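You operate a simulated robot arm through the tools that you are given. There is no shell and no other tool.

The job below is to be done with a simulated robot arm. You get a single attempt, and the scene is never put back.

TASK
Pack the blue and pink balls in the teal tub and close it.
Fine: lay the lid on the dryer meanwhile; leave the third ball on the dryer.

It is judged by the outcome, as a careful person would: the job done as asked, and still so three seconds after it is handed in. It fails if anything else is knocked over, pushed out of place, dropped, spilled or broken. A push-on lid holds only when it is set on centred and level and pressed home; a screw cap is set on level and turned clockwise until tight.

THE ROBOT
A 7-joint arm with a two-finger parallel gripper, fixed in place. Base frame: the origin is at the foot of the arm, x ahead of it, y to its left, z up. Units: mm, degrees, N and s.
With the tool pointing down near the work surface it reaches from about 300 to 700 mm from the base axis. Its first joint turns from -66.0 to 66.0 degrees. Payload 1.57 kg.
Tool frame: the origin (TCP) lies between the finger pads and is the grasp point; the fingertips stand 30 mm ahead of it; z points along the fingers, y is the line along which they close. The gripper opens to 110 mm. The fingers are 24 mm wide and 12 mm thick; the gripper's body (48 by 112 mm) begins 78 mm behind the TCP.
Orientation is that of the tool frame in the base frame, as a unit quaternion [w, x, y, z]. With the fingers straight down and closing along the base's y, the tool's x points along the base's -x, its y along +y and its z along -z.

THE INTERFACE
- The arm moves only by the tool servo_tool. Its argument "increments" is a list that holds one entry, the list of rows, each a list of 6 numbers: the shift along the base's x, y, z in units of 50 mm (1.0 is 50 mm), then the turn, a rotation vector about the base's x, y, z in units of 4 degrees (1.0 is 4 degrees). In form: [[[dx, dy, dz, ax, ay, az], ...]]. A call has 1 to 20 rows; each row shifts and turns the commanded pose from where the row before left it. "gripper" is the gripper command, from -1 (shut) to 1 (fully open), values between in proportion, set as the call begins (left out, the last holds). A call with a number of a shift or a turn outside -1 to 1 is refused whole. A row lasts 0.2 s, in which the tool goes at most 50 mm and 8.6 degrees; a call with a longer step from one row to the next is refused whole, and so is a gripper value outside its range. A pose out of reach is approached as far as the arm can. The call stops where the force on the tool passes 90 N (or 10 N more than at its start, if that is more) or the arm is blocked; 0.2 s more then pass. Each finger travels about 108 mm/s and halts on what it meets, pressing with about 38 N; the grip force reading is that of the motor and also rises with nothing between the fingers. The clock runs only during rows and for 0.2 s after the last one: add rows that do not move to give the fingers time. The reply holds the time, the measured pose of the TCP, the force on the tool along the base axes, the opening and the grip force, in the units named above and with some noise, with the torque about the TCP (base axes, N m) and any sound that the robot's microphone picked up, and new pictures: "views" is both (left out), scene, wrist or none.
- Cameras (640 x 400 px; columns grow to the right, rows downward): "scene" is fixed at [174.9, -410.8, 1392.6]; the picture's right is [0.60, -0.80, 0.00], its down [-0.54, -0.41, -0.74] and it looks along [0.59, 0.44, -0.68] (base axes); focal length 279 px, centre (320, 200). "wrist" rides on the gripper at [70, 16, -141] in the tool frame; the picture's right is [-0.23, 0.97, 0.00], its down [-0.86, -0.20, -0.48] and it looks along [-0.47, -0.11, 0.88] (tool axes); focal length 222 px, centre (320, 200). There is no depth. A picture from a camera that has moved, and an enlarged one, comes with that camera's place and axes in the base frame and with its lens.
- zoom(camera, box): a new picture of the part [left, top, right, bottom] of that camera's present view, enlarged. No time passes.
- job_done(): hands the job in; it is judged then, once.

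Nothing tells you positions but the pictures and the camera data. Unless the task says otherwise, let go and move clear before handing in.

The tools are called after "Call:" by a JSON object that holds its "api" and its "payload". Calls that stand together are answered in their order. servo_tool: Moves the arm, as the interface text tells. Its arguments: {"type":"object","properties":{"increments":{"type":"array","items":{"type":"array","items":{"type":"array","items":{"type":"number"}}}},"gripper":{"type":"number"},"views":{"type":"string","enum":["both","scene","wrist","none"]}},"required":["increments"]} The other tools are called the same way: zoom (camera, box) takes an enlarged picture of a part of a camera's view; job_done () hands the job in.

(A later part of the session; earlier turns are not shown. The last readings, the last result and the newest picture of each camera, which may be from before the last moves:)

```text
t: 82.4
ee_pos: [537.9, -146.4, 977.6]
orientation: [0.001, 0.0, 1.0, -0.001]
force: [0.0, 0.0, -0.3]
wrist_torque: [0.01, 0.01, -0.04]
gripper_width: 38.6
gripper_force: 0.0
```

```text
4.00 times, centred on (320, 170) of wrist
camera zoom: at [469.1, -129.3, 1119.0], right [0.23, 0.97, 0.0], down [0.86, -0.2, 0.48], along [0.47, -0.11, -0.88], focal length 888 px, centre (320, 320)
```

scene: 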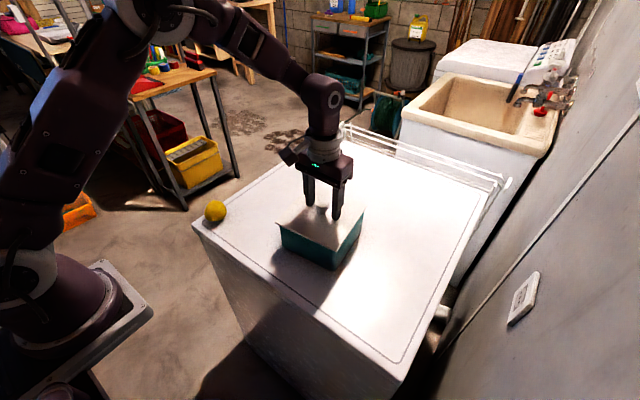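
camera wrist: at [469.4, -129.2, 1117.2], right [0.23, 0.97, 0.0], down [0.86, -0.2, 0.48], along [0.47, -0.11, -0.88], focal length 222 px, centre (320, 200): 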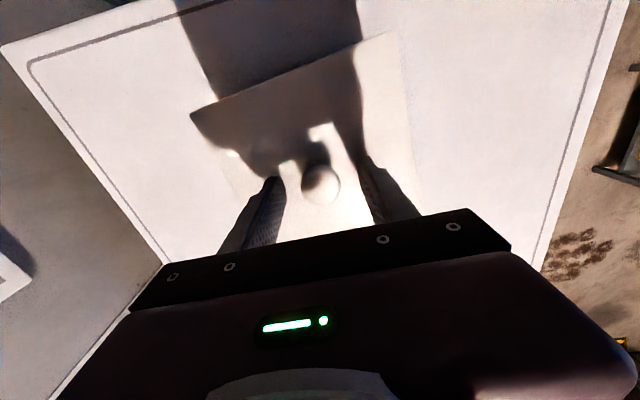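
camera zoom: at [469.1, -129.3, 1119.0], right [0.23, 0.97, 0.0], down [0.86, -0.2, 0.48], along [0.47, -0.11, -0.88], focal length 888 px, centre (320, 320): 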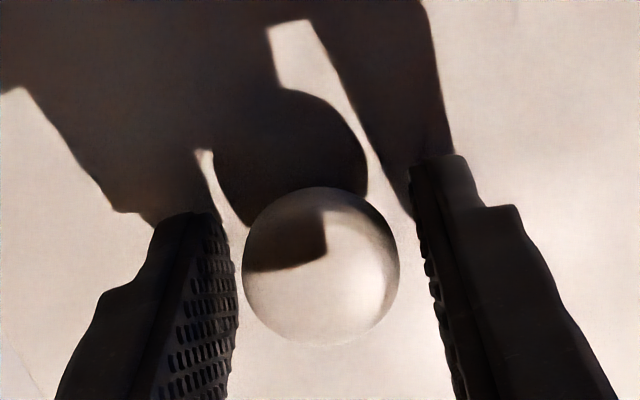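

Call:
{"api": "servo_tool", "payload": {"increments": [[[0, 0.04, 0, 0, 0, 0], [0, 0.04, 0, 0, 0, 0], [0, 0, 0, 0, 0, 0]]], "gripper": -0.3, "views": "none"}}

Call:
{"api": "servo_tool", "payload": {"increments": [[[0, 0.01, 0, 0, 0, 0], [0, 0, 0, 0, 0, 0]]], "gripper": -0.3, "views": "none"}}

Call:
{"api": "servo_tool", "payload": {"increments": [[[0, 0.01, 0, 0, 0, 0], [0, 0, 0, 0, 0, 0]]], "gripper": -0.3, "views": "none"}}

Call:
{"api": "zoom", "payload": {"camera": "wrist", "box": [240, 120, 400, 220]}}

```text
t: 83.2
ee_pos: [539.0, -142.1, 975.9]
orientation: [0.0, 0.0, 1.0, -0.001]
force: [-0.2, 0.3, 0.8]
wrist_torque: [0.06, 0.02, -0.02]
gripper_width: 38.5
gripper_force: 0.3
```

```text
t: 83.8
ee_pos: [539.2, -142.4, 976.1]
orientation: [0.0, 0.0, 1.0, -0.001]
force: [0.5, -0.4, -1.2]
wrist_torque: [-0.03, 0.02, 0.02]
gripper_width: 38.7
gripper_force: 0.2
```

```text
t: 84.4
ee_pos: [537.9, -142.3, 977.6]
orientation: [-0.001, 0.0, 1.0, 0.0]
force: [0.2, -1.0, -0.8]
wrist_torque: [-0.01, 0.0, -0.01]
gripper_width: 39.0
gripper_force: 0.5
```

```text
4.00 times, centred on (320, 170) of wrist
camera zoom: at [468.7, -124.7, 1119.4], right [0.23, 0.97, 0.0], down [0.86, -0.2, 0.48], along [0.47, -0.11, -0.88], focal length 888 px, centre (320, 320)
```

zoom: 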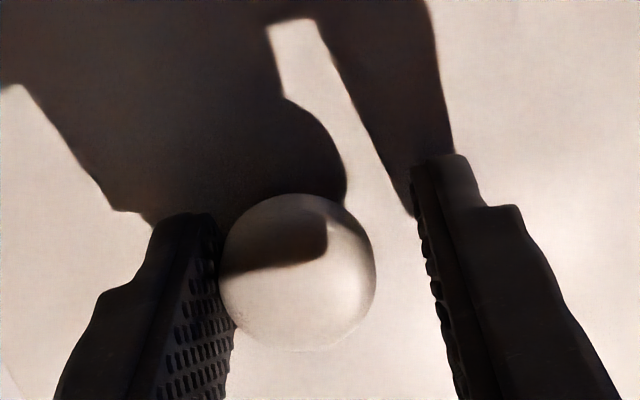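

Call:
{"api": "servo_tool", "payload": {"increments": [[[0, 0.01, 0, 0, 0, 0], [0, 0, 0, 0, 0, 0]]], "gripper": -0.3, "views": "none"}}

Call:
{"api": "servo_tool", "payload": {"increments": [[[0, 0.01, 0, 0, 0, 0], [0, 0, 0, 0, 0, 0]]], "gripper": -0.3, "views": "none"}}

Call:
{"api": "zoom", "payload": {"camera": "wrist", "box": [240, 120, 400, 220]}}

Call:
{"api": "zoom", "payload": {"camera": "scene", "box": [265, 180, 375, 280]}}

```text
t: 85.0
ee_pos: [539.6, -142.7, 976.2]
orientation: [0.0, 0.0, 1.0, 0.0]
force: [-0.5, -1.2, 0.1]
wrist_torque: [-0.03, -0.01, -0.05]
gripper_width: 39.7
gripper_force: 0.5
```

```text
t: 85.6
ee_pos: [539.3, -140.6, 975.8]
orientation: [0.0, 0.0, 1.0, -0.001]
force: [0.0, -0.4, -0.2]
wrist_torque: [-0.01, -0.01, 0.0]
gripper_width: 38.9
gripper_force: 0.3
heard: snap
```

```text
4.00 times, centred on (320, 170) of wrist
camera zoom: at [469.1, -123.5, 1119.0], right [0.23, 0.97, 0.0], down [0.86, -0.2, 0.48], along [0.47, -0.11, -0.88], focal length 888 px, centre (320, 320)
```

zoom: 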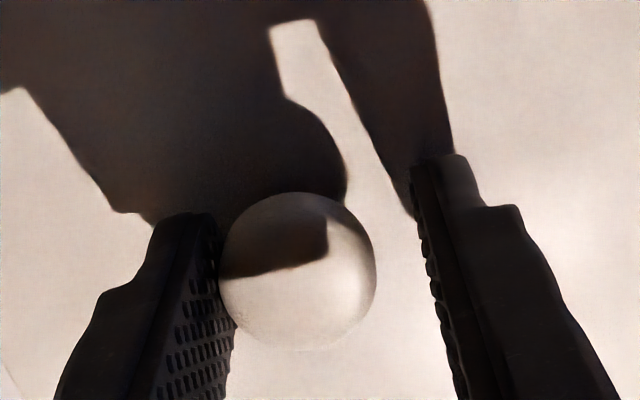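

```text
4.00 times, centred on (320, 230) of scene
camera zoom: at [174.9, -410.8, 1392.6], right [0.6, -0.8, 0.0], down [-0.54, -0.41, -0.74], along [0.59, 0.44, -0.68], focal length 1114 px, centre (320, 80)
```

zoom: 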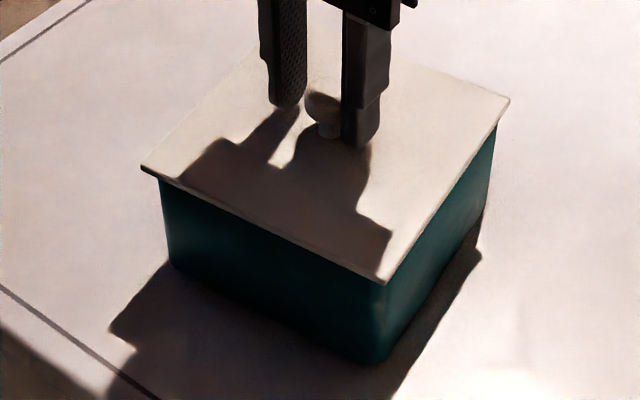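

The nudge met about 1.2 N, then the lid gave way with a snap and moved roughly 1 mm, so it was only lightly held. I'll compare with the very first picture using the same zoom box, to see whether the lid or the tub has moved overall.

Call:
{"api": "servo_tool", "payload": {"increments": [[[0, -0.06, 0, 0, 0, 0], [0, -0.05, 0.2, 0, 0, 0], [0, 0, 0.6, 0, 0, 0], [0, 0, 0.6, 0, 0, 0], [0, 0, 0, 0, 0, 0]]], "gripper": 0.1}}

Call:
{"api": "zoom", "payload": {"camera": "scene", "box": [180, 150, 400, 290]}}

Call:
{"api": "zoom", "payload": {"camera": "scene", "box": [265, 180, 375, 280]}}

Call:
{"api": "zoom", "payload": {"camera": "wrist", "box": [210, 30, 410, 220]}}

```text
t: 86.8
ee_pos: [539.0, -147.0, 1047.8]
orientation: [0.0, 0.0, 1.0, 0.0]
force: [0.1, -0.3, 0.3]
wrist_torque: [0.0, 0.0, 0.0]
gripper_width: 60.5
gripper_force: 0.0
heard: snap
camera wrist: at [469.7, -128.9, 1189.6], right [0.23, 0.97, 0.0], down [0.85, -0.2, 0.48], along [0.47, -0.11, -0.88], focal length 222 px, centre (320, 200)
```

scene: 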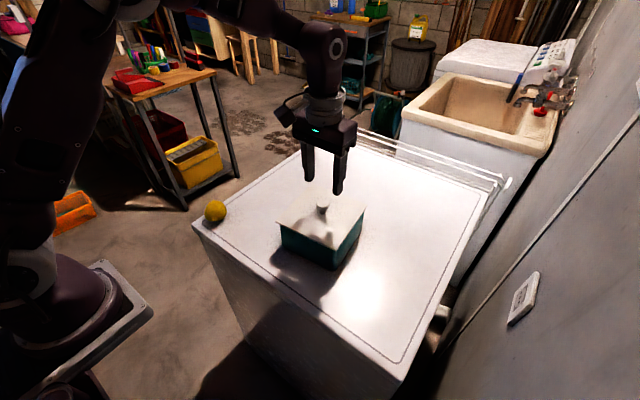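
wrist: 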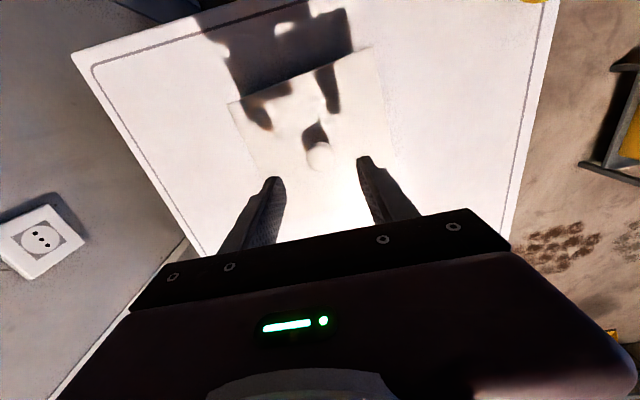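

```text
2.86 times, centred on (290, 220) of scene
camera zoom: at [174.9, -410.8, 1392.6], right [0.6, -0.8, 0.0], down [-0.54, -0.41, -0.74], along [0.59, 0.44, -0.68], focal length 796 px, centre (406, 143)
```

zoom: 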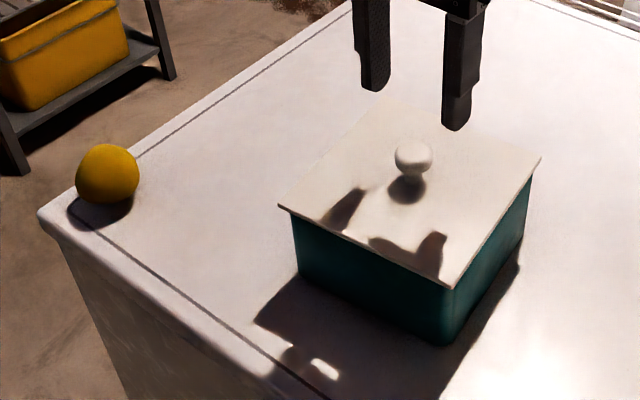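

```text
4.00 times, centred on (320, 230) of scene
camera zoom: at [174.9, -410.8, 1392.6], right [0.6, -0.8, 0.0], down [-0.54, -0.41, -0.74], along [0.59, 0.44, -0.68], focal length 1114 px, centre (320, 80)
```

zoom: 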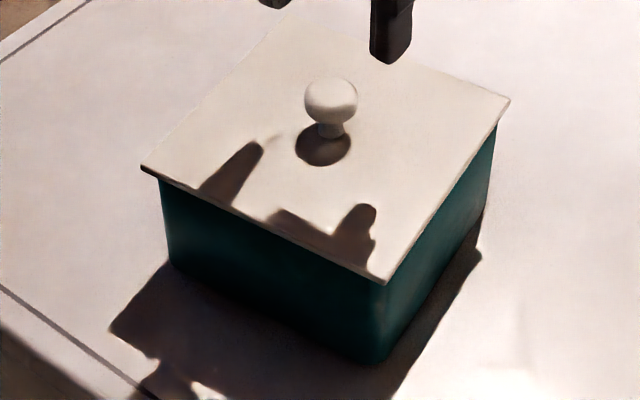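

```text
2.11 times, centred on (310, 125) of wrist
camera zoom: at [469.7, -128.9, 1189.6], right [0.23, 0.97, 0.0], down [0.85, -0.2, 0.48], along [0.47, -0.11, -0.88], focal length 468 px, centre (341, 358)
```

zoom: 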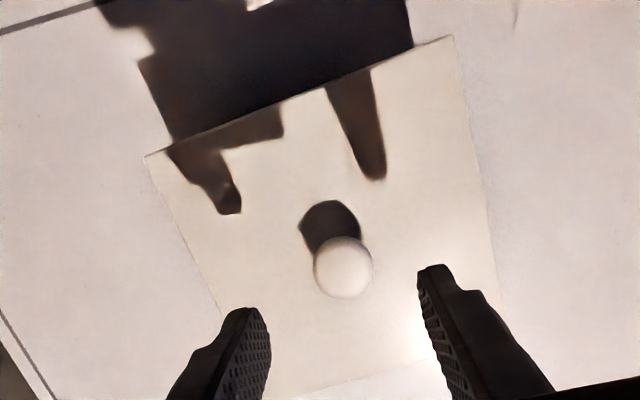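

The tub itself hasn't moved. The lid now sits about 1.5 mm off in +y, and compared with the first picture it looks 1–2 mm high, so it needs re-centring and pressing right home. I'll go back down, centred on the knob.

Call:
{"api": "servo_tool", "payload": {"increments": [[[-0.02, 0.02, -0.5, 0, 0, 0], [0, 0, -0.5, 0, 0, 0], [0, 0, -0.3, 0, 0, 0], [0, 0, -0.1, 0, 0, 0], [0, 0, 0, 0, 0, 0]]], "gripper": 0.1, "views": "none"}}

Call:
{"api": "zoom", "payload": {"camera": "wrist", "box": [240, 120, 400, 220]}}

Call:
{"api": "zoom", "payload": {"camera": "scene", "box": [265, 205, 315, 245]}}

Call:
{"api": "zoom", "payload": {"camera": "scene", "box": [315, 225, 365, 265]}}

Call:
{"api": "zoom", "payload": {"camera": "scene", "box": [335, 190, 385, 230]}}

```text
t: 88.0
ee_pos: [536.5, -145.2, 976.4]
orientation: [0.0, 0.0, 1.0, 0.0]
force: [0.7, 0.0, -0.1]
wrist_torque: [0.02, -0.02, 0.01]
gripper_width: 60.3
gripper_force: 0.0
```

```text
4.00 times, centred on (320, 170) of wrist
camera zoom: at [467.7, -128.1, 1119.1], right [0.23, 0.97, 0.0], down [0.86, -0.2, 0.48], along [0.47, -0.11, -0.88], focal length 888 px, centre (320, 320)
```

zoom: 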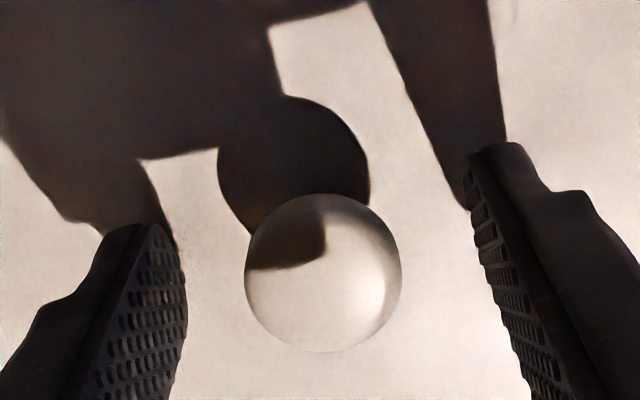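

```text
10.00 times, centred on (290, 225) of scene
camera zoom: at [175.0, -410.8, 1392.6], right [0.6, -0.8, 0.0], down [-0.54, -0.41, -0.74], along [0.59, 0.44, -0.68], focal length 2786 px, centre (620, -50)
```

zoom: 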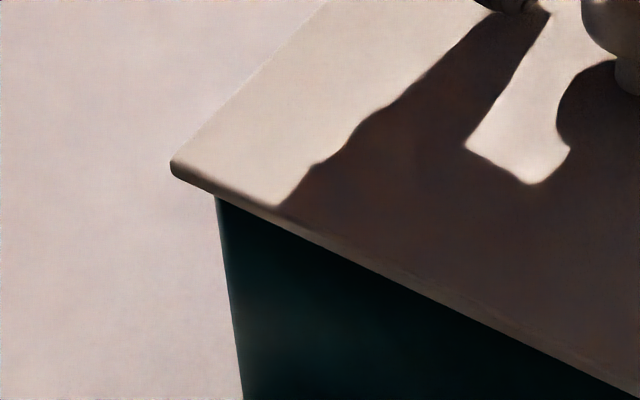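

```text
10.00 times, centred on (340, 245) of scene
camera zoom: at [175.0, -410.8, 1392.6], right [0.6, -0.8, 0.0], down [-0.54, -0.41, -0.74], along [0.59, 0.44, -0.68], focal length 2786 px, centre (120, -250)
```

zoom: 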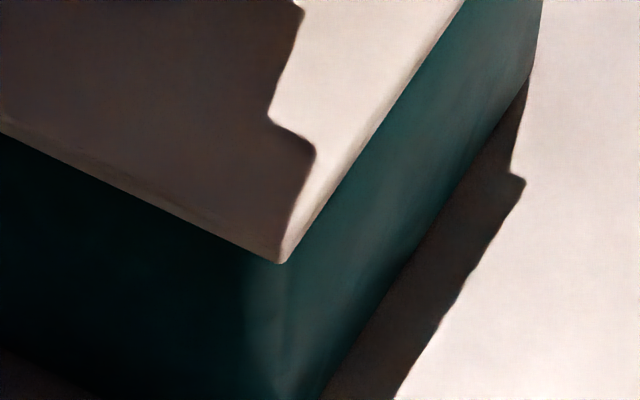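

```text
10.00 times, centred on (360, 210) of scene
camera zoom: at [175.0, -410.8, 1392.6], right [0.6, -0.8, 0.0], down [-0.54, -0.41, -0.74], along [0.59, 0.44, -0.68], focal length 2786 px, centre (-80, 100)
```

zoom: 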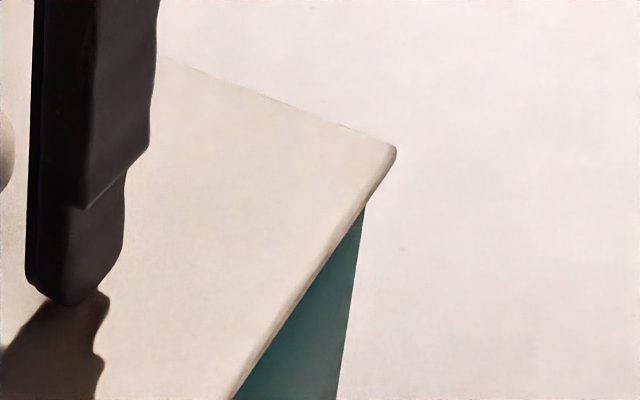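

At high zoom the lid is slightly tilted: it has been nudged about 1.4 mm toward +y and its plug is riding on the rim. I'll grip, lift 4 mm, re-centre on the original spot and lower again.

Call:
{"api": "servo_tool", "payload": {"increments": [[[0.025, -0.002, 0, 0, 0, 0], [0, 0, 0, 0, 0, 0]]], "gripper": 0.1, "views": "none"}}

Call:
{"api": "servo_tool", "payload": {"increments": [[[0, 0, 0, 0, 0, 0], [0, 0, 0, 0, 0, 0], [0, 0, 0, 0, 0, 0]]], "gripper": -1, "views": "none"}}

Call:
{"api": "servo_tool", "payload": {"increments": [[[0, 0, 0.06, 0, 0, 0], [0, 0, 0.06, 0, 0, 0], [0, -0.028, 0, 0, 0, 0], [0, 0, 0, 0, 0, 0]]], "gripper": -1, "views": "none"}}

Call:
{"api": "zoom", "payload": {"camera": "scene", "box": [265, 180, 375, 280]}}

```text
t: 88.6
ee_pos: [538.4, -145.0, 975.9]
orientation: [0.0, 0.0, 1.0, 0.0]
force: [0.3, 0.0, 0.0]
wrist_torque: [0.0, -0.02, 0.0]
gripper_width: 60.5
gripper_force: 0.0
```

```text
t: 89.4
ee_pos: [538.2, -145.8, 978.2]
orientation: [0.0, 0.0, 1.0, 0.0]
force: [0.0, -0.1, -0.4]
wrist_torque: [0.01, 0.01, -0.01]
gripper_width: 28.2
gripper_force: 37.6
heard: snap
```

```text
t: 90.4
ee_pos: [539.3, -146.0, 981.7]
orientation: [0.001, 0.0, 1.0, 0.001]
force: [-0.5, 0.3, 0.0]
wrist_torque: [0.01, 0.0, 0.01]
gripper_width: 28.3
gripper_force: 38.2
```

```text
4.00 times, centred on (320, 230) of scene
camera zoom: at [175.0, -410.8, 1392.6], right [0.6, -0.8, 0.0], down [-0.54, -0.41, -0.74], along [0.59, 0.44, -0.68], focal length 1114 px, centre (320, 80)
```

zoom: 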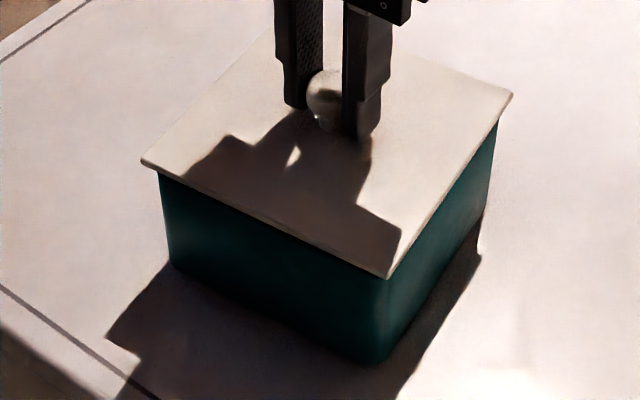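

The lid is held centred about 7 mm above its seat. I'll record the corners at high zoom here, then lower to contact.

Call:
{"api": "servo_tool", "payload": {"increments": [[[0, 0, -0.06, 0, 0, 0], [0, 0, -0.04, 0, 0, 0], [0, 0, -0.03, 0, 0, 0], [0, 0, 0, 0, 0, 0]]], "gripper": -1, "views": "none"}}

Call:
{"api": "zoom", "payload": {"camera": "scene", "box": [265, 205, 315, 245]}}

Call:
{"api": "zoom", "payload": {"camera": "scene", "box": [315, 225, 365, 265]}}

Call:
{"api": "zoom", "payload": {"camera": "scene", "box": [335, 190, 385, 230]}}

```text
t: 91.4
ee_pos: [539.2, -147.6, 975.5]
orientation: [0.0, -0.001, 1.0, 0.001]
force: [-5.0, -0.7, 8.4]
wrist_torque: [-0.01, 0.16, -0.06]
gripper_width: 28.1
gripper_force: 38.2
heard: snap
```

```text
10.00 times, centred on (290, 225) of scene
camera zoom: at [174.7, -410.8, 1392.6], right [0.6, -0.8, 0.0], down [-0.54, -0.41, -0.74], along [0.59, 0.44, -0.68], focal length 2786 px, centre (620, -50)
```

zoom: 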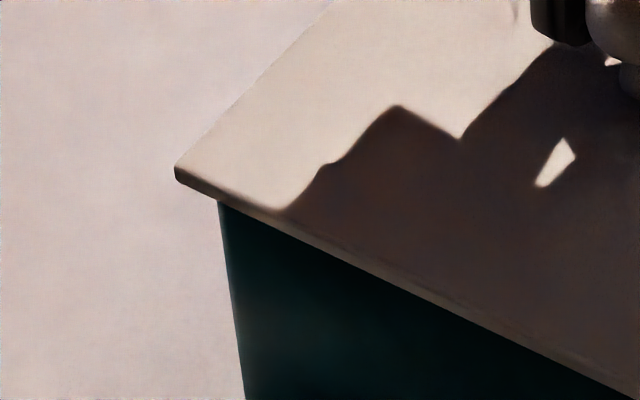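

```text
10.00 times, centred on (340, 245) of scene
camera zoom: at [174.7, -410.8, 1392.6], right [0.6, -0.8, 0.0], down [-0.54, -0.41, -0.74], along [0.59, 0.44, -0.68], focal length 2786 px, centre (120, -250)
```

zoom: 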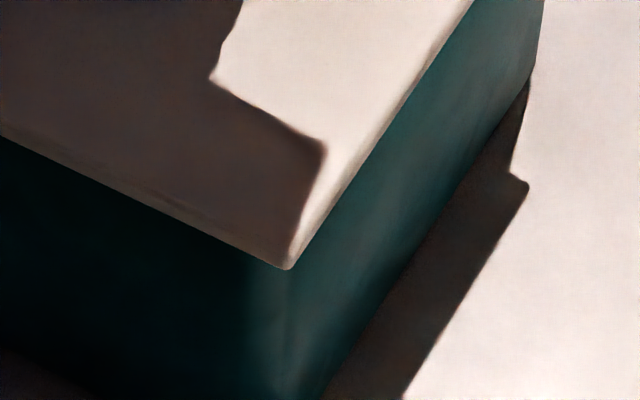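

```text
10.00 times, centred on (360, 210) of scene
camera zoom: at [174.7, -410.8, 1392.6], right [0.6, -0.8, 0.0], down [-0.54, -0.41, -0.74], along [0.59, 0.44, -0.68], focal length 2786 px, centre (-80, 100)
```

zoom: 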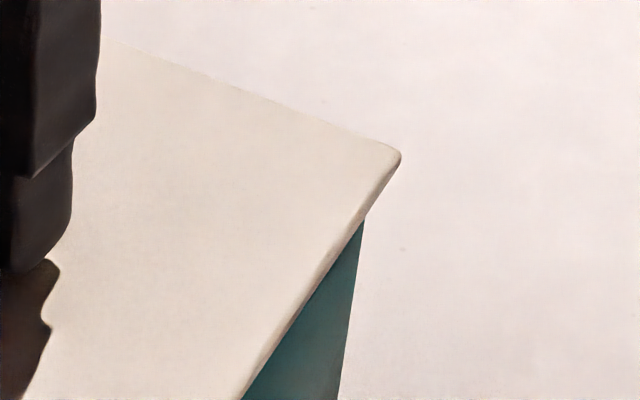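

This time a snap came as the lid was lowered centred, with only 8 N. Its corners match the original picture within about half a millimetre. Keeping it centred, I'll press it home firmly.

Call:
{"api": "servo_tool", "payload": {"increments": [[[0, 0, -0.03, 0, 0, 0], [0, 0, -0.03, 0, 0, 0], [0, 0, 0, 0, 0, 0]]], "gripper": -1, "views": "none"}}

Call:
{"api": "servo_tool", "payload": {"increments": [[[0, 0, -0.03, 0, 0, 0], [0, 0, -0.02, 0, 0, 0], [0, 0, 0, 0, 0, 0]]], "gripper": -1, "views": "none"}}

```text
t: 92.2
ee_pos: [539.4, -147.9, 973.3]
orientation: [0.001, 0.0, 1.0, -0.002]
force: [-4.4, 0.5, 38.1]
wrist_torque: [-0.02, 0.04, 0.0]
gripper_width: 28.4
gripper_force: 38.5
```

```text
t: 93.0
ee_pos: [538.6, -146.0, 970.0]
orientation: [0.002, -0.001, 1.0, -0.001]
force: [4.2, -2.1, 40.6]
wrist_torque: [-0.01, -0.11, 0.0]
gripper_width: 28.3
gripper_force: 38.0
```

Call:
{"api": "servo_tool", "payload": {"increments": [[[0, 0, -0.03, 0, 0, 0], [0, 0, -0.02, 0, 0, 0], [0, 0, 0, 0, 0, 0]]], "gripper": -1, "views": "none"}}

Call:
{"api": "zoom", "payload": {"camera": "scene", "box": [265, 180, 375, 280]}}

```text
t: 93.8
ee_pos: [540.4, -148.4, 970.1]
orientation: [0.004, 0.0, 1.0, -0.001]
force: [-2.9, 1.9, 68.6]
wrist_torque: [0.15, 0.51, 0.01]
gripper_width: 28.1
gripper_force: 37.7
```

```text
4.00 times, centred on (320, 230) of scene
camera zoom: at [173.7, -410.4, 1392.9], right [0.6, -0.8, 0.0], down [-0.54, -0.41, -0.74], along [0.59, 0.44, -0.68], focal length 1114 px, centre (320, 80)
```

zoom: 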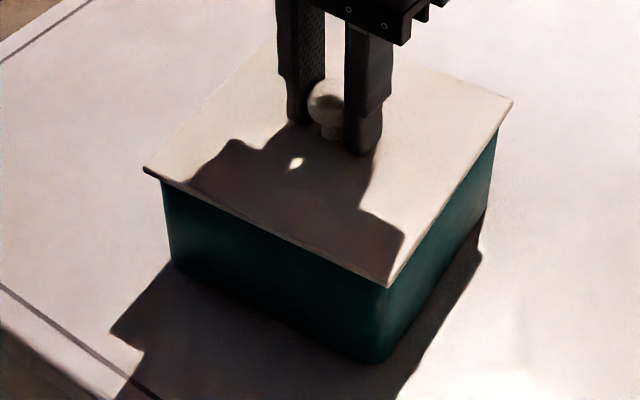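

Call:
{"api": "servo_tool", "payload": {"increments": [[[0, 0, -0.02, 0, 0, 0], [0, 0, 0, 0, 0, 0], [0, 0, 0, 0, 0, 0], [0, 0, 0, 0, 0, 0]]], "gripper": -1, "views": "none"}}

```text
t: 94.8
ee_pos: [539.8, -146.5, 971.2]
orientation: [0.005, 0.0, 1.0, -0.001]
force: [-6.8, 2.9, 77.6]
wrist_torque: [0.27, 0.55, 0.06]
gripper_width: 28.2
gripper_force: 37.7
```

I've held 78 N. Now I'll unload gradually, watching the force so I stop before pulling up.

Call:
{"api": "servo_tool", "payload": {"increments": [[[0, 0, 0.03, 0, 0, 0], [0, 0, 0.02, 0, 0, 0], [0, 0, 0, 0, 0, 0]]], "gripper": -1, "views": "none"}}

Call:
{"api": "servo_tool", "payload": {"increments": [[[0, 0, 0.02, 0, 0, 0], [0, 0, 0, 0, 0, 0]]], "gripper": -1, "views": "none"}}

```text
t: 95.6
ee_pos: [539.4, -147.0, 969.0]
orientation: [0.003, -0.001, 1.0, -0.001]
force: [3.0, -4.6, 46.7]
wrist_torque: [-0.07, -0.42, -0.05]
gripper_width: 28.0
gripper_force: 37.9
```

```text
t: 96.2
ee_pos: [538.5, -146.9, 970.2]
orientation: [0.002, 0.001, 1.0, 0.001]
force: [10.5, -7.4, 33.4]
wrist_torque: [-0.16, -0.63, -0.1]
gripper_width: 28.3
gripper_force: 37.6
```

Call:
{"api": "servo_tool", "payload": {"increments": [[[0.008, -0.005, 0.02, 0, 0, 0], [0, 0, 0, 0, 0, 0]]], "gripper": -1, "views": "none"}}

Call:
{"api": "servo_tool", "payload": {"increments": [[[0, 0, 0.015, 0, 0, 0], [0, 0, 0, 0, 0, 0]]], "gripper": -1, "views": "none"}}

```text
t: 96.8
ee_pos: [538.7, -146.3, 970.4]
orientation: [0.0, 0.0, 1.0, 0.0]
force: [9.0, -6.6, 17.8]
wrist_torque: [-0.18, -0.88, -0.18]
gripper_width: 28.5
gripper_force: 37.5
```

```text
t: 97.4
ee_pos: [537.2, -146.7, 971.9]
orientation: [-0.003, 0.0, 1.0, 0.001]
force: [-0.7, -0.3, -1.2]
wrist_torque: [0.01, 0.02, 0.01]
gripper_width: 28.4
gripper_force: 38.2
heard: snap
```

At the end of unloading another snap came: the tilted grip on the knob seems to have popped the lid loose. It's better to release the knob first and press only from above. I'll open the fingers and look at how the lid lies.

Call:
{"api": "servo_tool", "payload": {"increments": [[[0, 0, 0, 0, 0, 0], [0, 0, 0, 0, 0, 0], [0, 0, 0, 0, 0, 0]]], "gripper": 0.1, "views": "none"}}

Call:
{"api": "servo_tool", "payload": {"increments": [[[0, 0, 0.08, 0, 0, 0], [0, 0, 0, 0, 0, 0]]], "gripper": 0.1, "views": "none"}}

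Call:
{"api": "zoom", "payload": {"camera": "wrist", "box": [240, 120, 400, 220]}}

Call:
{"api": "zoom", "payload": {"camera": "scene", "box": [265, 205, 315, 245]}}

Call:
{"api": "zoom", "payload": {"camera": "scene", "box": [315, 225, 365, 265]}}

Call:
{"api": "zoom", "payload": {"camera": "scene", "box": [335, 190, 385, 230]}}

```text
t: 98.2
ee_pos: [539.0, -147.0, 972.7]
orientation: [0.0, 0.001, 1.0, 0.0]
force: [-0.3, 0.1, -1.2]
wrist_torque: [0.01, -0.01, -0.02]
gripper_width: 60.4
gripper_force: 0.1
heard: snap
```

```text
t: 98.8
ee_pos: [538.4, -146.4, 976.2]
orientation: [0.0, 0.0, 1.0, -0.001]
force: [-0.2, -0.5, 0.3]
wrist_torque: [0.01, 0.01, 0.01]
gripper_width: 60.5
gripper_force: 0.1
```

```text
4.00 times, centred on (320, 170) of wrist
camera zoom: at [468.8, -129.4, 1119.1], right [0.23, 0.97, 0.0], down [0.85, -0.2, 0.48], along [0.47, -0.11, -0.88], focal length 888 px, centre (320, 320)
```

zoom: 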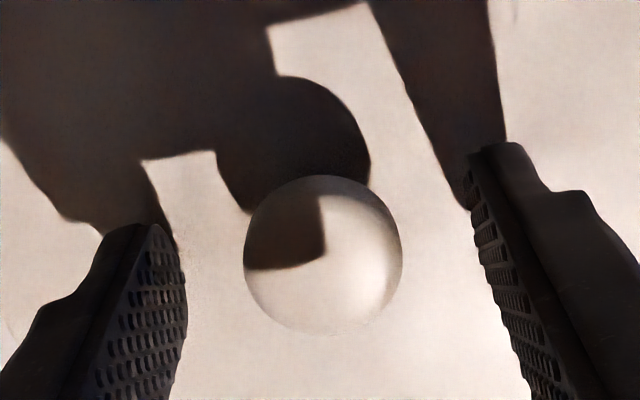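

```text
10.00 times, centred on (290, 225) of scene
camera zoom: at [174.9, -410.8, 1392.6], right [0.6, -0.8, 0.0], down [-0.54, -0.41, -0.74], along [0.59, 0.44, -0.68], focal length 2786 px, centre (620, -50)
```

zoom: 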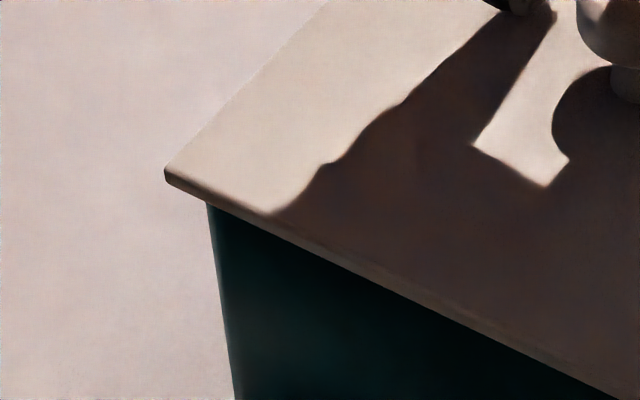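

```text
10.00 times, centred on (340, 245) of scene
camera zoom: at [174.9, -410.8, 1392.6], right [0.6, -0.8, 0.0], down [-0.54, -0.41, -0.74], along [0.59, 0.44, -0.68], focal length 2786 px, centre (120, -250)
```

zoom: 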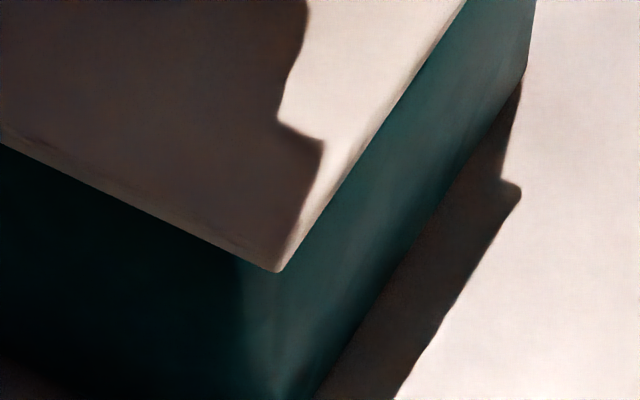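

```text
10.00 times, centred on (360, 210) of scene
camera zoom: at [174.9, -410.8, 1392.6], right [0.6, -0.8, 0.0], down [-0.54, -0.41, -0.74], along [0.59, 0.44, -0.68], focal length 2786 px, centre (-80, 100)
```

zoom: 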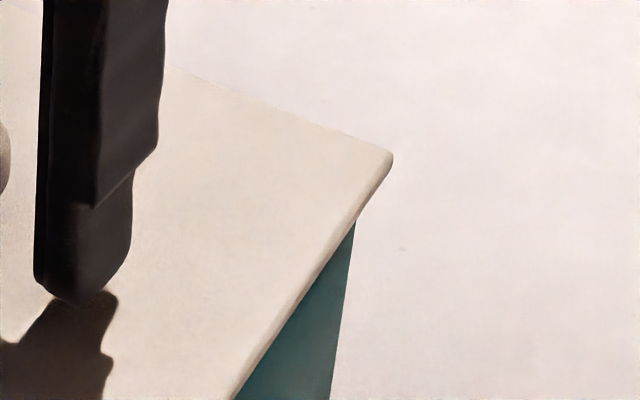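

The close-ups show the lid and tub have moved together by about 2 mm, with the lid still centred on the tub to about 0.5 mm. I'll centre the gripper on the knob's new place and try a very light, slow grip for a gentle pull test.

Call:
{"api": "servo_tool", "payload": {"increments": [[[-0.054, 0.019, 0, 0, 0, 0], [0, 0, 0, 0, 0, 0]]], "gripper": -0.35, "views": "none"}}

Call:
{"api": "zoom", "payload": {"camera": "wrist", "box": [240, 120, 400, 220]}}

```text
t: 99.4
ee_pos: [535.9, -147.0, 976.8]
orientation: [-0.001, 0.0, 1.0, 0.0]
force: [-0.5, -0.6, 0.6]
wrist_torque: [-0.01, 0.03, 0.01]
gripper_width: 35.5
gripper_force: 0.1
```

```text
4.00 times, centred on (320, 170) of wrist
camera zoom: at [466.0, -128.8, 1118.7], right [0.23, 0.97, 0.0], down [0.86, -0.2, 0.48], along [0.47, -0.11, -0.88], focal length 888 px, centre (320, 320)
```

zoom: 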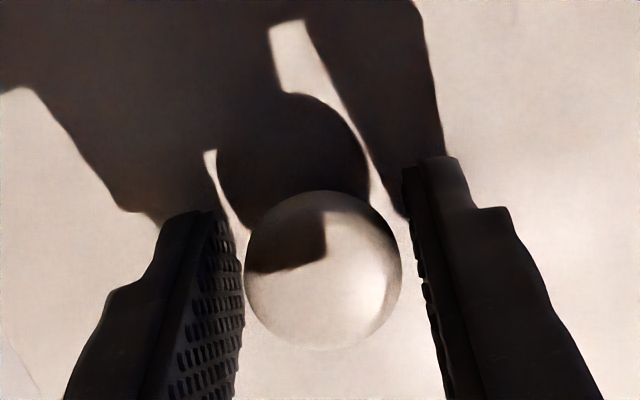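

Call:
{"api": "servo_tool", "payload": {"increments": [[[0, 0.006, 0, 0, 0, 0], [0, 0, 0, 0, 0, 0]]], "gripper": -0.44, "views": "none"}}

Call:
{"api": "servo_tool", "payload": {"increments": [[[0, 0, 0, 0, 0, 0], [0, 0, 0, 0, 0, 0]]], "gripper": -0.465, "views": "none"}}

Call:
{"api": "servo_tool", "payload": {"increments": [[[0, 0, 0, 0, 0, 0], [0, 0, 0, 0, 0, 0]]], "gripper": -0.48, "views": "none"}}

Call:
{"api": "zoom", "payload": {"camera": "wrist", "box": [240, 120, 400, 220]}}

```text
t: 100.0
ee_pos: [537.3, -147.1, 976.0]
orientation: [0.001, 0.0, 1.0, 0.0]
force: [-0.4, 0.3, -0.2]
wrist_torque: [0.02, 0.03, -0.01]
gripper_width: 30.6
gripper_force: 0.0
```

```text
t: 100.6
ee_pos: [536.5, -146.1, 975.9]
orientation: [0.0, 0.0, 1.0, 0.0]
force: [-0.1, 0.5, 1.0]
wrist_torque: [0.05, 0.05, 0.01]
gripper_width: 29.9
gripper_force: 0.1
```

```text
t: 101.2
ee_pos: [536.6, -146.0, 975.4]
orientation: [0.0, 0.0, 1.0, 0.0]
force: [0.0, 0.7, 0.3]
wrist_torque: [0.02, -0.02, 0.01]
gripper_width: 29.4
gripper_force: 0.8
heard: snap
```

```text
4.00 times, centred on (320, 170) of wrist
camera zoom: at [466.4, -128.8, 1118.7], right [0.23, 0.97, 0.0], down [0.86, -0.2, 0.48], along [0.47, -0.11, -0.88], focal length 888 px, centre (320, 320)
```

zoom: 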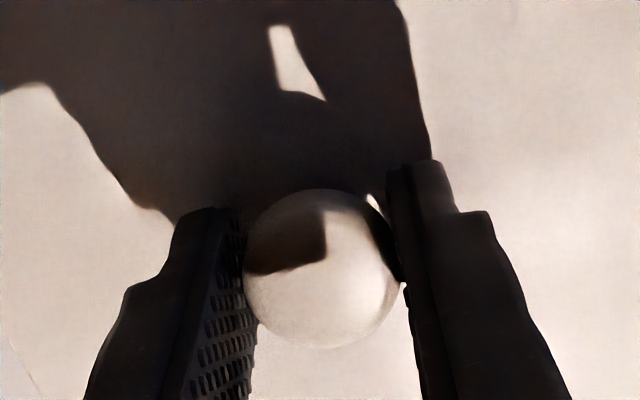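

Even a touch of under 1 N on the knob moves the lid with a snap, so it's only resting, not locked. I'll open again and measure the lid-to-tub centring carefully before the next press.

Call:
{"api": "servo_tool", "payload": {"increments": [[[0, 0, 0, 0, 0, 0], [0, 0, 0, 0, 0, 0]]], "gripper": 0.1, "views": "none"}}

Call:
{"api": "servo_tool", "payload": {"increments": [[[0, 0, 0.5, 0, 0, 0], [-0.3, 0, 0.8, 0, 0, 0], [-0.6, 0, 0.5, 0, 0, 0], [-0.8, 0, 0.2, 0, 0, 0], [-0.6, 0, 0, 0, 0, 0], [0, 0, 0, 0, 0, 0]]], "gripper": 0.1}}

Call:
{"api": "zoom", "payload": {"camera": "wrist", "box": [200, 130, 380, 250]}}

Call:
{"api": "zoom", "payload": {"camera": "scene", "box": [265, 205, 315, 245]}}

Call:
{"api": "zoom", "payload": {"camera": "scene", "box": [315, 225, 365, 265]}}

Call:
{"api": "zoom", "payload": {"camera": "scene", "box": [335, 190, 385, 230]}}

```text
t: 101.8
ee_pos: [536.7, -147.1, 977.0]
orientation: [-0.001, 0.0, 1.0, 0.0]
force: [0.3, 0.1, 0.8]
wrist_torque: [-0.02, 0.01, -0.02]
gripper_width: 60.7
gripper_force: 0.1
heard: snap
```

```text
t: 103.2
ee_pos: [419.5, -145.5, 1076.4]
orientation: [0.0, 0.0, 1.0, 0.0]
force: [0.4, -0.3, -0.4]
wrist_torque: [0.0, -0.06, -0.02]
gripper_width: 60.7
gripper_force: 0.0
camera wrist: at [350.3, -128.2, 1219.5], right [0.23, 0.97, 0.0], down [0.85, -0.2, 0.48], along [0.47, -0.11, -0.88], focal length 222 px, centre (320, 200)
```

scene: 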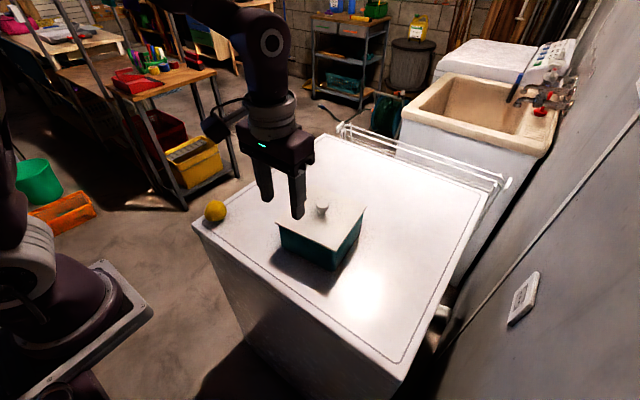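
wrist: 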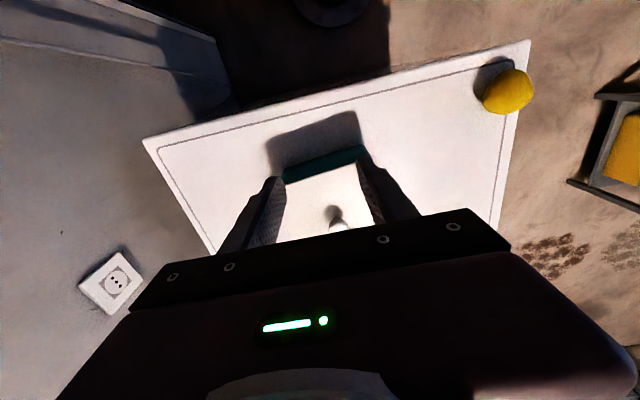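

```text
3.33 times, centred on (290, 190) of wrist
camera zoom: at [350.3, -128.2, 1219.5], right [0.23, 0.97, 0.0], down [0.85, -0.2, 0.48], along [0.47, -0.11, -0.88], focal length 740 px, centre (420, 233)
```

zoom: 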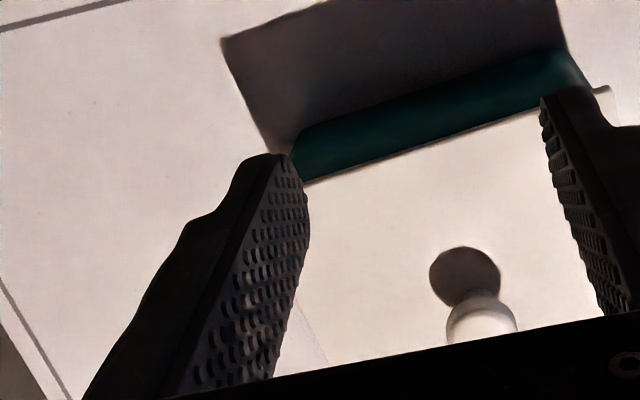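

```text
10.00 times, centred on (290, 225) of scene
camera zoom: at [174.9, -410.8, 1392.6], right [0.6, -0.8, 0.0], down [-0.54, -0.41, -0.74], along [0.59, 0.44, -0.68], focal length 2786 px, centre (620, -50)
```

zoom: 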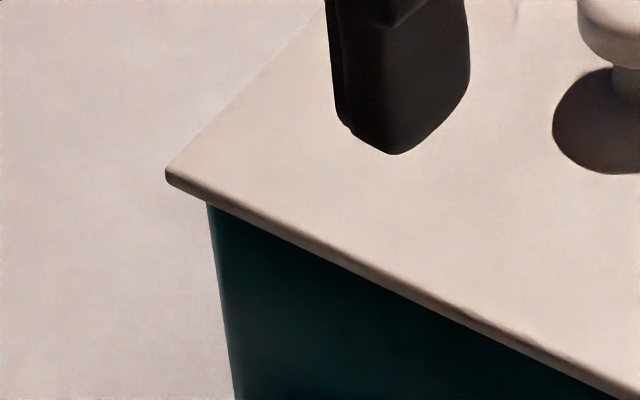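

```text
10.00 times, centred on (340, 245) of scene
camera zoom: at [174.9, -410.8, 1392.6], right [0.6, -0.8, 0.0], down [-0.54, -0.41, -0.74], along [0.59, 0.44, -0.68], focal length 2786 px, centre (120, -250)
```

zoom: 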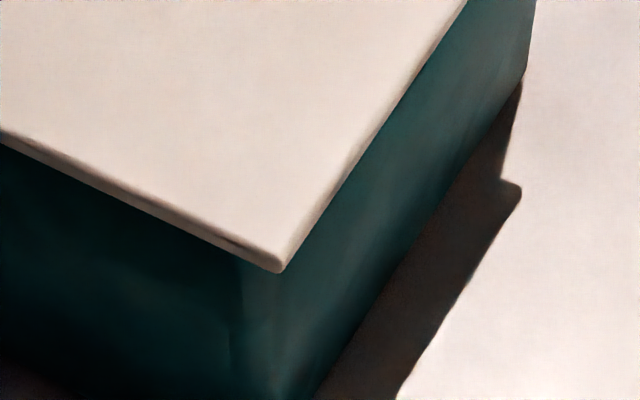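

```text
10.00 times, centred on (360, 210) of scene
camera zoom: at [174.9, -410.8, 1392.6], right [0.6, -0.8, 0.0], down [-0.54, -0.41, -0.74], along [0.59, 0.44, -0.68], focal length 2786 px, centre (-80, 100)
```

zoom: 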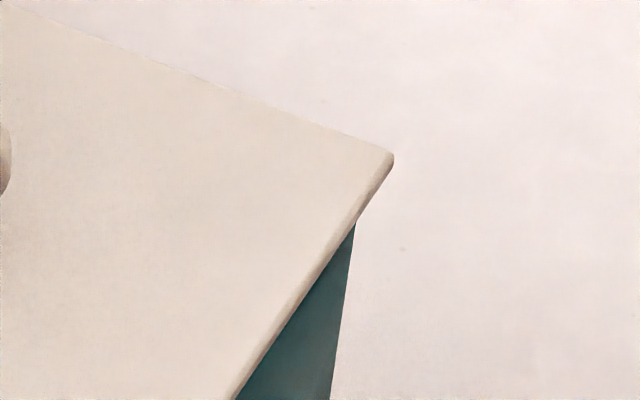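

The lid is back at the same spot, centred on the tub to about half a millimetre and level. The remaining step is a clean vertical press from above without dragging it sideways. I'll return over the lid centre with open fingers straddling the knob.

Call:
{"api": "servo_tool", "payload": {"increments": [[[0.6, 0, 0, 0, 0, 0], [0.8, 0, -0.2, 0, 0, 0], [0.6, 0, -0.5, 0, 0, 0], [0.303, 0, -0.8, 0, 0, 0], [0, 0, -0.36, 0, 0, 0], [0, 0, -0.1, 0, 0, 0], [0, 0, 0, 0, 0, 0]]], "gripper": 0.2, "views": "none"}}

Call:
{"api": "zoom", "payload": {"camera": "wrist", "box": [240, 120, 400, 220]}}

```text
t: 104.8
ee_pos: [538.1, -145.1, 978.3]
orientation: [0.0, 0.0, 1.0, 0.0]
force: [-0.3, 0.0, -0.1]
wrist_torque: [-0.01, 0.04, -0.01]
gripper_width: 66.1
gripper_force: 0.0
```

```text
4.00 times, centred on (320, 170) of wrist
camera zoom: at [468.5, -128.1, 1120.6], right [0.23, 0.97, 0.0], down [0.86, -0.2, 0.48], along [0.47, -0.11, -0.88], focal length 888 px, centre (320, 320)
```

zoom: 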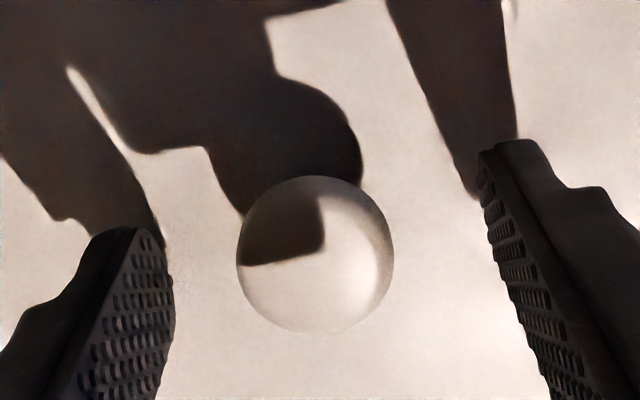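

The view shows the knob about 1–2 mm toward -x and -y of the tool centre, so I'll correct that before pressing.

Call:
{"api": "servo_tool", "payload": {"increments": [[[-0.028, -0.016, 0, 0, 0, 0], [0, 0, 0, 0, 0, 0], [0, 0, 0, 0, 0, 0]]], "gripper": 0.2, "views": "none"}}

Call:
{"api": "zoom", "payload": {"camera": "wrist", "box": [240, 120, 400, 220]}}

Call:
{"api": "servo_tool", "payload": {"increments": [[[0, 0, -0.04, 0, 0, 0], [0, 0, -0.03, 0, 0, 0], [0, 0, 0, 0, 0, 0]]], "gripper": 0.2, "views": "none"}}

```text
t: 105.6
ee_pos: [536.8, -146.3, 978.1]
orientation: [0.0, 0.0, 1.0, -0.001]
force: [0.1, 0.1, -0.7]
wrist_torque: [0.0, 0.04, -0.01]
gripper_width: 66.3
gripper_force: 0.1
```

```text
4.00 times, centred on (320, 170) of wrist
camera zoom: at [466.7, -128.8, 1120.9], right [0.23, 0.97, 0.0], down [0.86, -0.2, 0.48], along [0.47, -0.11, -0.88], focal length 888 px, centre (320, 320)
```

zoom: 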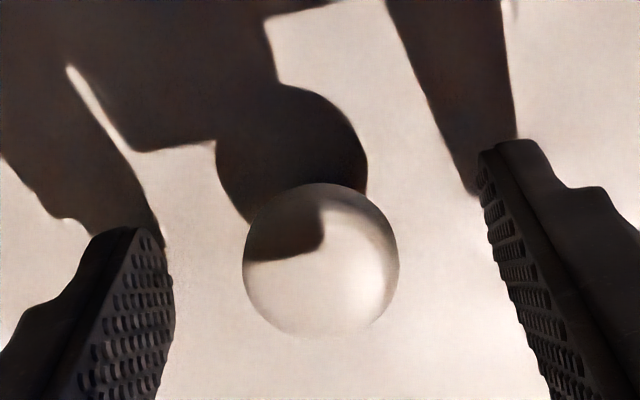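

```text
t: 106.4
ee_pos: [535.0, -147.0, 975.0]
orientation: [0.001, 0.0, 1.0, 0.0]
force: [0.4, -0.8, 0.3]
wrist_torque: [0.02, 0.0, -0.01]
gripper_width: 66.0
gripper_force: 0.2
```

Call:
{"api": "servo_tool", "payload": {"increments": [[[0, 0, -0.03, 0, 0, 0], [0, 0, -0.02, 0, 0, 0], [0, 0, 0, 0, 0, 0]]], "gripper": 0.2, "views": "none"}}

Call:
{"api": "servo_tool", "payload": {"increments": [[[0, 0, -0.02, 0, 0, 0], [0, 0, 0, 0, 0, 0]]], "gripper": 0.2, "views": "none"}}

```text
t: 107.2
ee_pos: [535.5, -147.4, 973.7]
orientation: [0.0, 0.0, 1.0, 0.0]
force: [0.7, 0.4, -0.6]
wrist_torque: [0.03, -0.01, -0.01]
gripper_width: 65.9
gripper_force: 0.0
```

```text
t: 107.8
ee_pos: [535.6, -146.3, 972.6]
orientation: [0.001, 0.0, 1.0, 0.0]
force: [-0.8, -0.2, 0.2]
wrist_torque: [-0.04, 0.01, 0.03]
gripper_width: 65.8
gripper_force: 0.0
```

Call:
{"api": "servo_tool", "payload": {"increments": [[[0, 0, -0.02, 0, 0, 0], [0, 0, 0, 0, 0, 0]]], "gripper": 0.2, "views": "none"}}

Call:
{"api": "servo_tool", "payload": {"increments": [[[0, 0, -0.02, 0, 0, 0], [0, 0, 0, 0, 0, 0]]], "gripper": 0.2, "views": "none"}}

```text
t: 108.4
ee_pos: [535.3, -146.5, 970.5]
orientation: [0.0, -0.001, 1.0, 0.0]
force: [0.4, -0.7, 5.7]
wrist_torque: [0.08, 0.01, -0.04]
gripper_width: 66.0
gripper_force: 0.1
```

```text
t: 109.0
ee_pos: [534.2, -147.2, 969.7]
orientation: [0.002, 0.0, 1.0, -0.001]
force: [-3.7, 4.1, 33.7]
wrist_torque: [0.3, 0.15, -0.05]
gripper_width: 66.0
gripper_force: 0.1
```

Call:
{"api": "servo_tool", "payload": {"increments": [[[-0.004, 0.004, -0.02, 0, 0, 0], [0, 0, 0, 0, 0, 0], [0, 0, 0, 0, 0, 0]]], "gripper": 0.2, "views": "none"}}

Call:
{"api": "zoom", "payload": {"camera": "scene", "box": [265, 205, 315, 245]}}

Call:
{"api": "zoom", "payload": {"camera": "scene", "box": [315, 225, 365, 265]}}

Call:
{"api": "zoom", "payload": {"camera": "scene", "box": [335, 190, 385, 230]}}

```text
t: 109.8
ee_pos: [535.8, -145.7, 970.8]
orientation: [0.003, 0.0, 1.0, -0.001]
force: [-1.3, 2.2, 54.6]
wrist_torque: [0.58, 0.16, 0.06]
gripper_width: 66.1
gripper_force: 0.1
```

```text
10.00 times, centred on (290, 225) of scene
camera zoom: at [174.0, -410.5, 1392.8], right [0.6, -0.8, 0.0], down [-0.54, -0.41, -0.74], along [0.59, 0.44, -0.68], focal length 2786 px, centre (620, -50)
```

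zoom: 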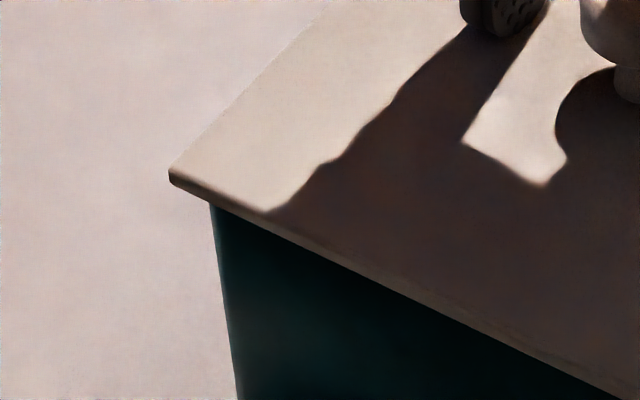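

```text
10.00 times, centred on (340, 245) of scene
camera zoom: at [174.0, -410.5, 1392.8], right [0.6, -0.8, 0.0], down [-0.54, -0.41, -0.74], along [0.59, 0.44, -0.68], focal length 2786 px, centre (120, -250)
```

zoom: 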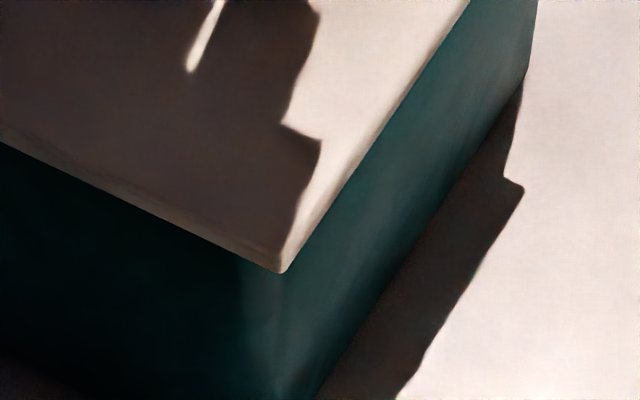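

```text
10.00 times, centred on (360, 210) of scene
camera zoom: at [174.0, -410.5, 1392.8], right [0.6, -0.8, 0.0], down [-0.54, -0.41, -0.74], along [0.59, 0.44, -0.68], focal length 2786 px, centre (-80, 100)
```

zoom: 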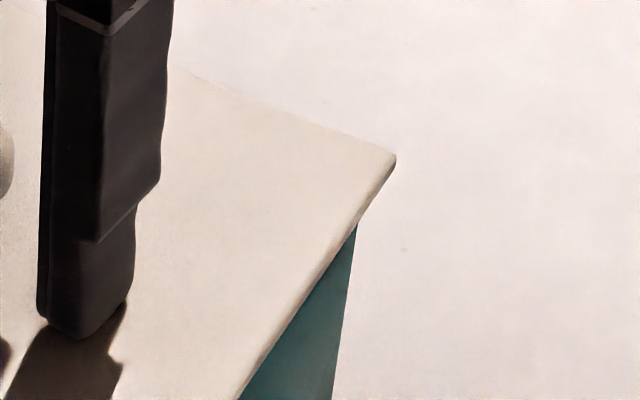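

Pressed at 55 N with minimal side load, and the lid stays centred on the tub. I'll hold, then unload in very small steps, nulling any side force.

Call:
{"api": "servo_tool", "payload": {"increments": [[[-0.004, 0.004, -0.015, 0, 0, 0], [0, 0, 0, 0, 0, 0], [0, 0, 0, 0, 0, 0], [0, 0, 0, 0, 0, 0]]], "gripper": 0.2, "views": "none"}}

Call:
{"api": "servo_tool", "payload": {"increments": [[[0, 0, 0.01, 0, 0, 0], [0, 0, 0, 0, 0, 0]]], "gripper": 0.2, "views": "none"}}

Call:
{"api": "servo_tool", "payload": {"increments": [[[0, 0, 0.01, 0, 0, 0], [0, 0, 0, 0, 0, 0]]], "gripper": 0.2, "views": "none"}}

```text
t: 110.8
ee_pos: [535.5, -147.4, 971.1]
orientation: [0.004, 0.0, 1.0, 0.0]
force: [0.3, -1.3, 62.2]
wrist_torque: [0.55, 0.19, 0.06]
gripper_width: 66.0
gripper_force: 0.1
```

```text
t: 111.4
ee_pos: [535.8, -147.5, 969.9]
orientation: [0.003, -0.001, 1.0, -0.001]
force: [4.0, -5.4, 56.4]
wrist_torque: [0.39, 0.06, 0.04]
gripper_width: 66.0
gripper_force: 0.1
```

```text
t: 112.0
ee_pos: [535.5, -146.9, 970.6]
orientation: [0.002, -0.001, 1.0, -0.001]
force: [6.3, -5.9, 48.3]
wrist_torque: [0.14, -0.04, -0.05]
gripper_width: 66.0
gripper_force: 0.0
```

Call:
{"api": "servo_tool", "payload": {"increments": [[[0.012, -0.011, 0.01, 0, 0, 0], [0, 0, 0, 0, 0, 0]]], "gripper": 0.2, "views": "none"}}

Call:
{"api": "servo_tool", "payload": {"increments": [[[0.004, -0.003, 0.01, 0, 0, 0], [0, 0, 0, 0, 0, 0]]], "gripper": 0.2, "views": "none"}}

Call:
{"api": "servo_tool", "payload": {"increments": [[[0.004, -0.003, 0.01, 0, 0, 0], [0, 0, 0, 0, 0, 0]]], "gripper": 0.2, "views": "none"}}

```text
t: 112.6
ee_pos: [534.4, -146.7, 970.2]
orientation: [0.0, -0.001, 1.0, 0.001]
force: [4.4, -3.6, 42.0]
wrist_torque: [-0.06, -0.07, -0.1]
gripper_width: 66.1
gripper_force: 0.0
```

```text
t: 113.2
ee_pos: [535.5, -146.3, 969.5]
orientation: [0.001, -0.001, 1.0, 0.0]
force: [2.4, -0.3, 43.8]
wrist_torque: [0.0, -0.01, -0.03]
gripper_width: 66.2
gripper_force: 0.1
```

```text
t: 113.8
ee_pos: [535.2, -147.9, 970.4]
orientation: [0.0, 0.0, 1.0, 0.001]
force: [2.1, 2.6, 36.6]
wrist_torque: [0.0, -0.05, 0.0]
gripper_width: 65.8
gripper_force: 0.1
```

Call:
{"api": "servo_tool", "payload": {"increments": [[[0.005, 0.002, 0.012, 0, 0, 0], [0, 0, 0, 0, 0, 0]]], "gripper": 0.2, "views": "none"}}

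Call:
{"api": "servo_tool", "payload": {"increments": [[[0.003, 0, 0.012, 0, 0, 0], [0, 0, 0, 0, 0, 0]]], "gripper": 0.2, "views": "none"}}

Call:
{"api": "servo_tool", "payload": {"increments": [[[0.003, 0, 0.012, 0, 0, 0], [0, 0, 0, 0, 0, 0]]], "gripper": 0.2, "views": "none"}}

```text
t: 114.4
ee_pos: [535.0, -146.8, 970.9]
orientation: [-0.001, 0.0, 1.0, -0.001]
force: [-3.1, 2.9, 24.2]
wrist_torque: [0.03, 0.03, 0.18]
gripper_width: 65.9
gripper_force: 0.0
```

```text
t: 115.0
ee_pos: [534.8, -146.8, 970.6]
orientation: [-0.001, 0.0, 1.0, 0.0]
force: [-3.7, 1.3, 8.3]
wrist_torque: [-0.04, 0.13, -0.05]
gripper_width: 66.1
gripper_force: 0.1
```

```text
t: 115.6
ee_pos: [536.5, -145.9, 971.0]
orientation: [0.0, 0.0, 1.0, 0.0]
force: [-0.6, 0.0, 0.3]
wrist_torque: [-0.03, -0.01, -0.01]
gripper_width: 65.9
gripper_force: 0.0
```

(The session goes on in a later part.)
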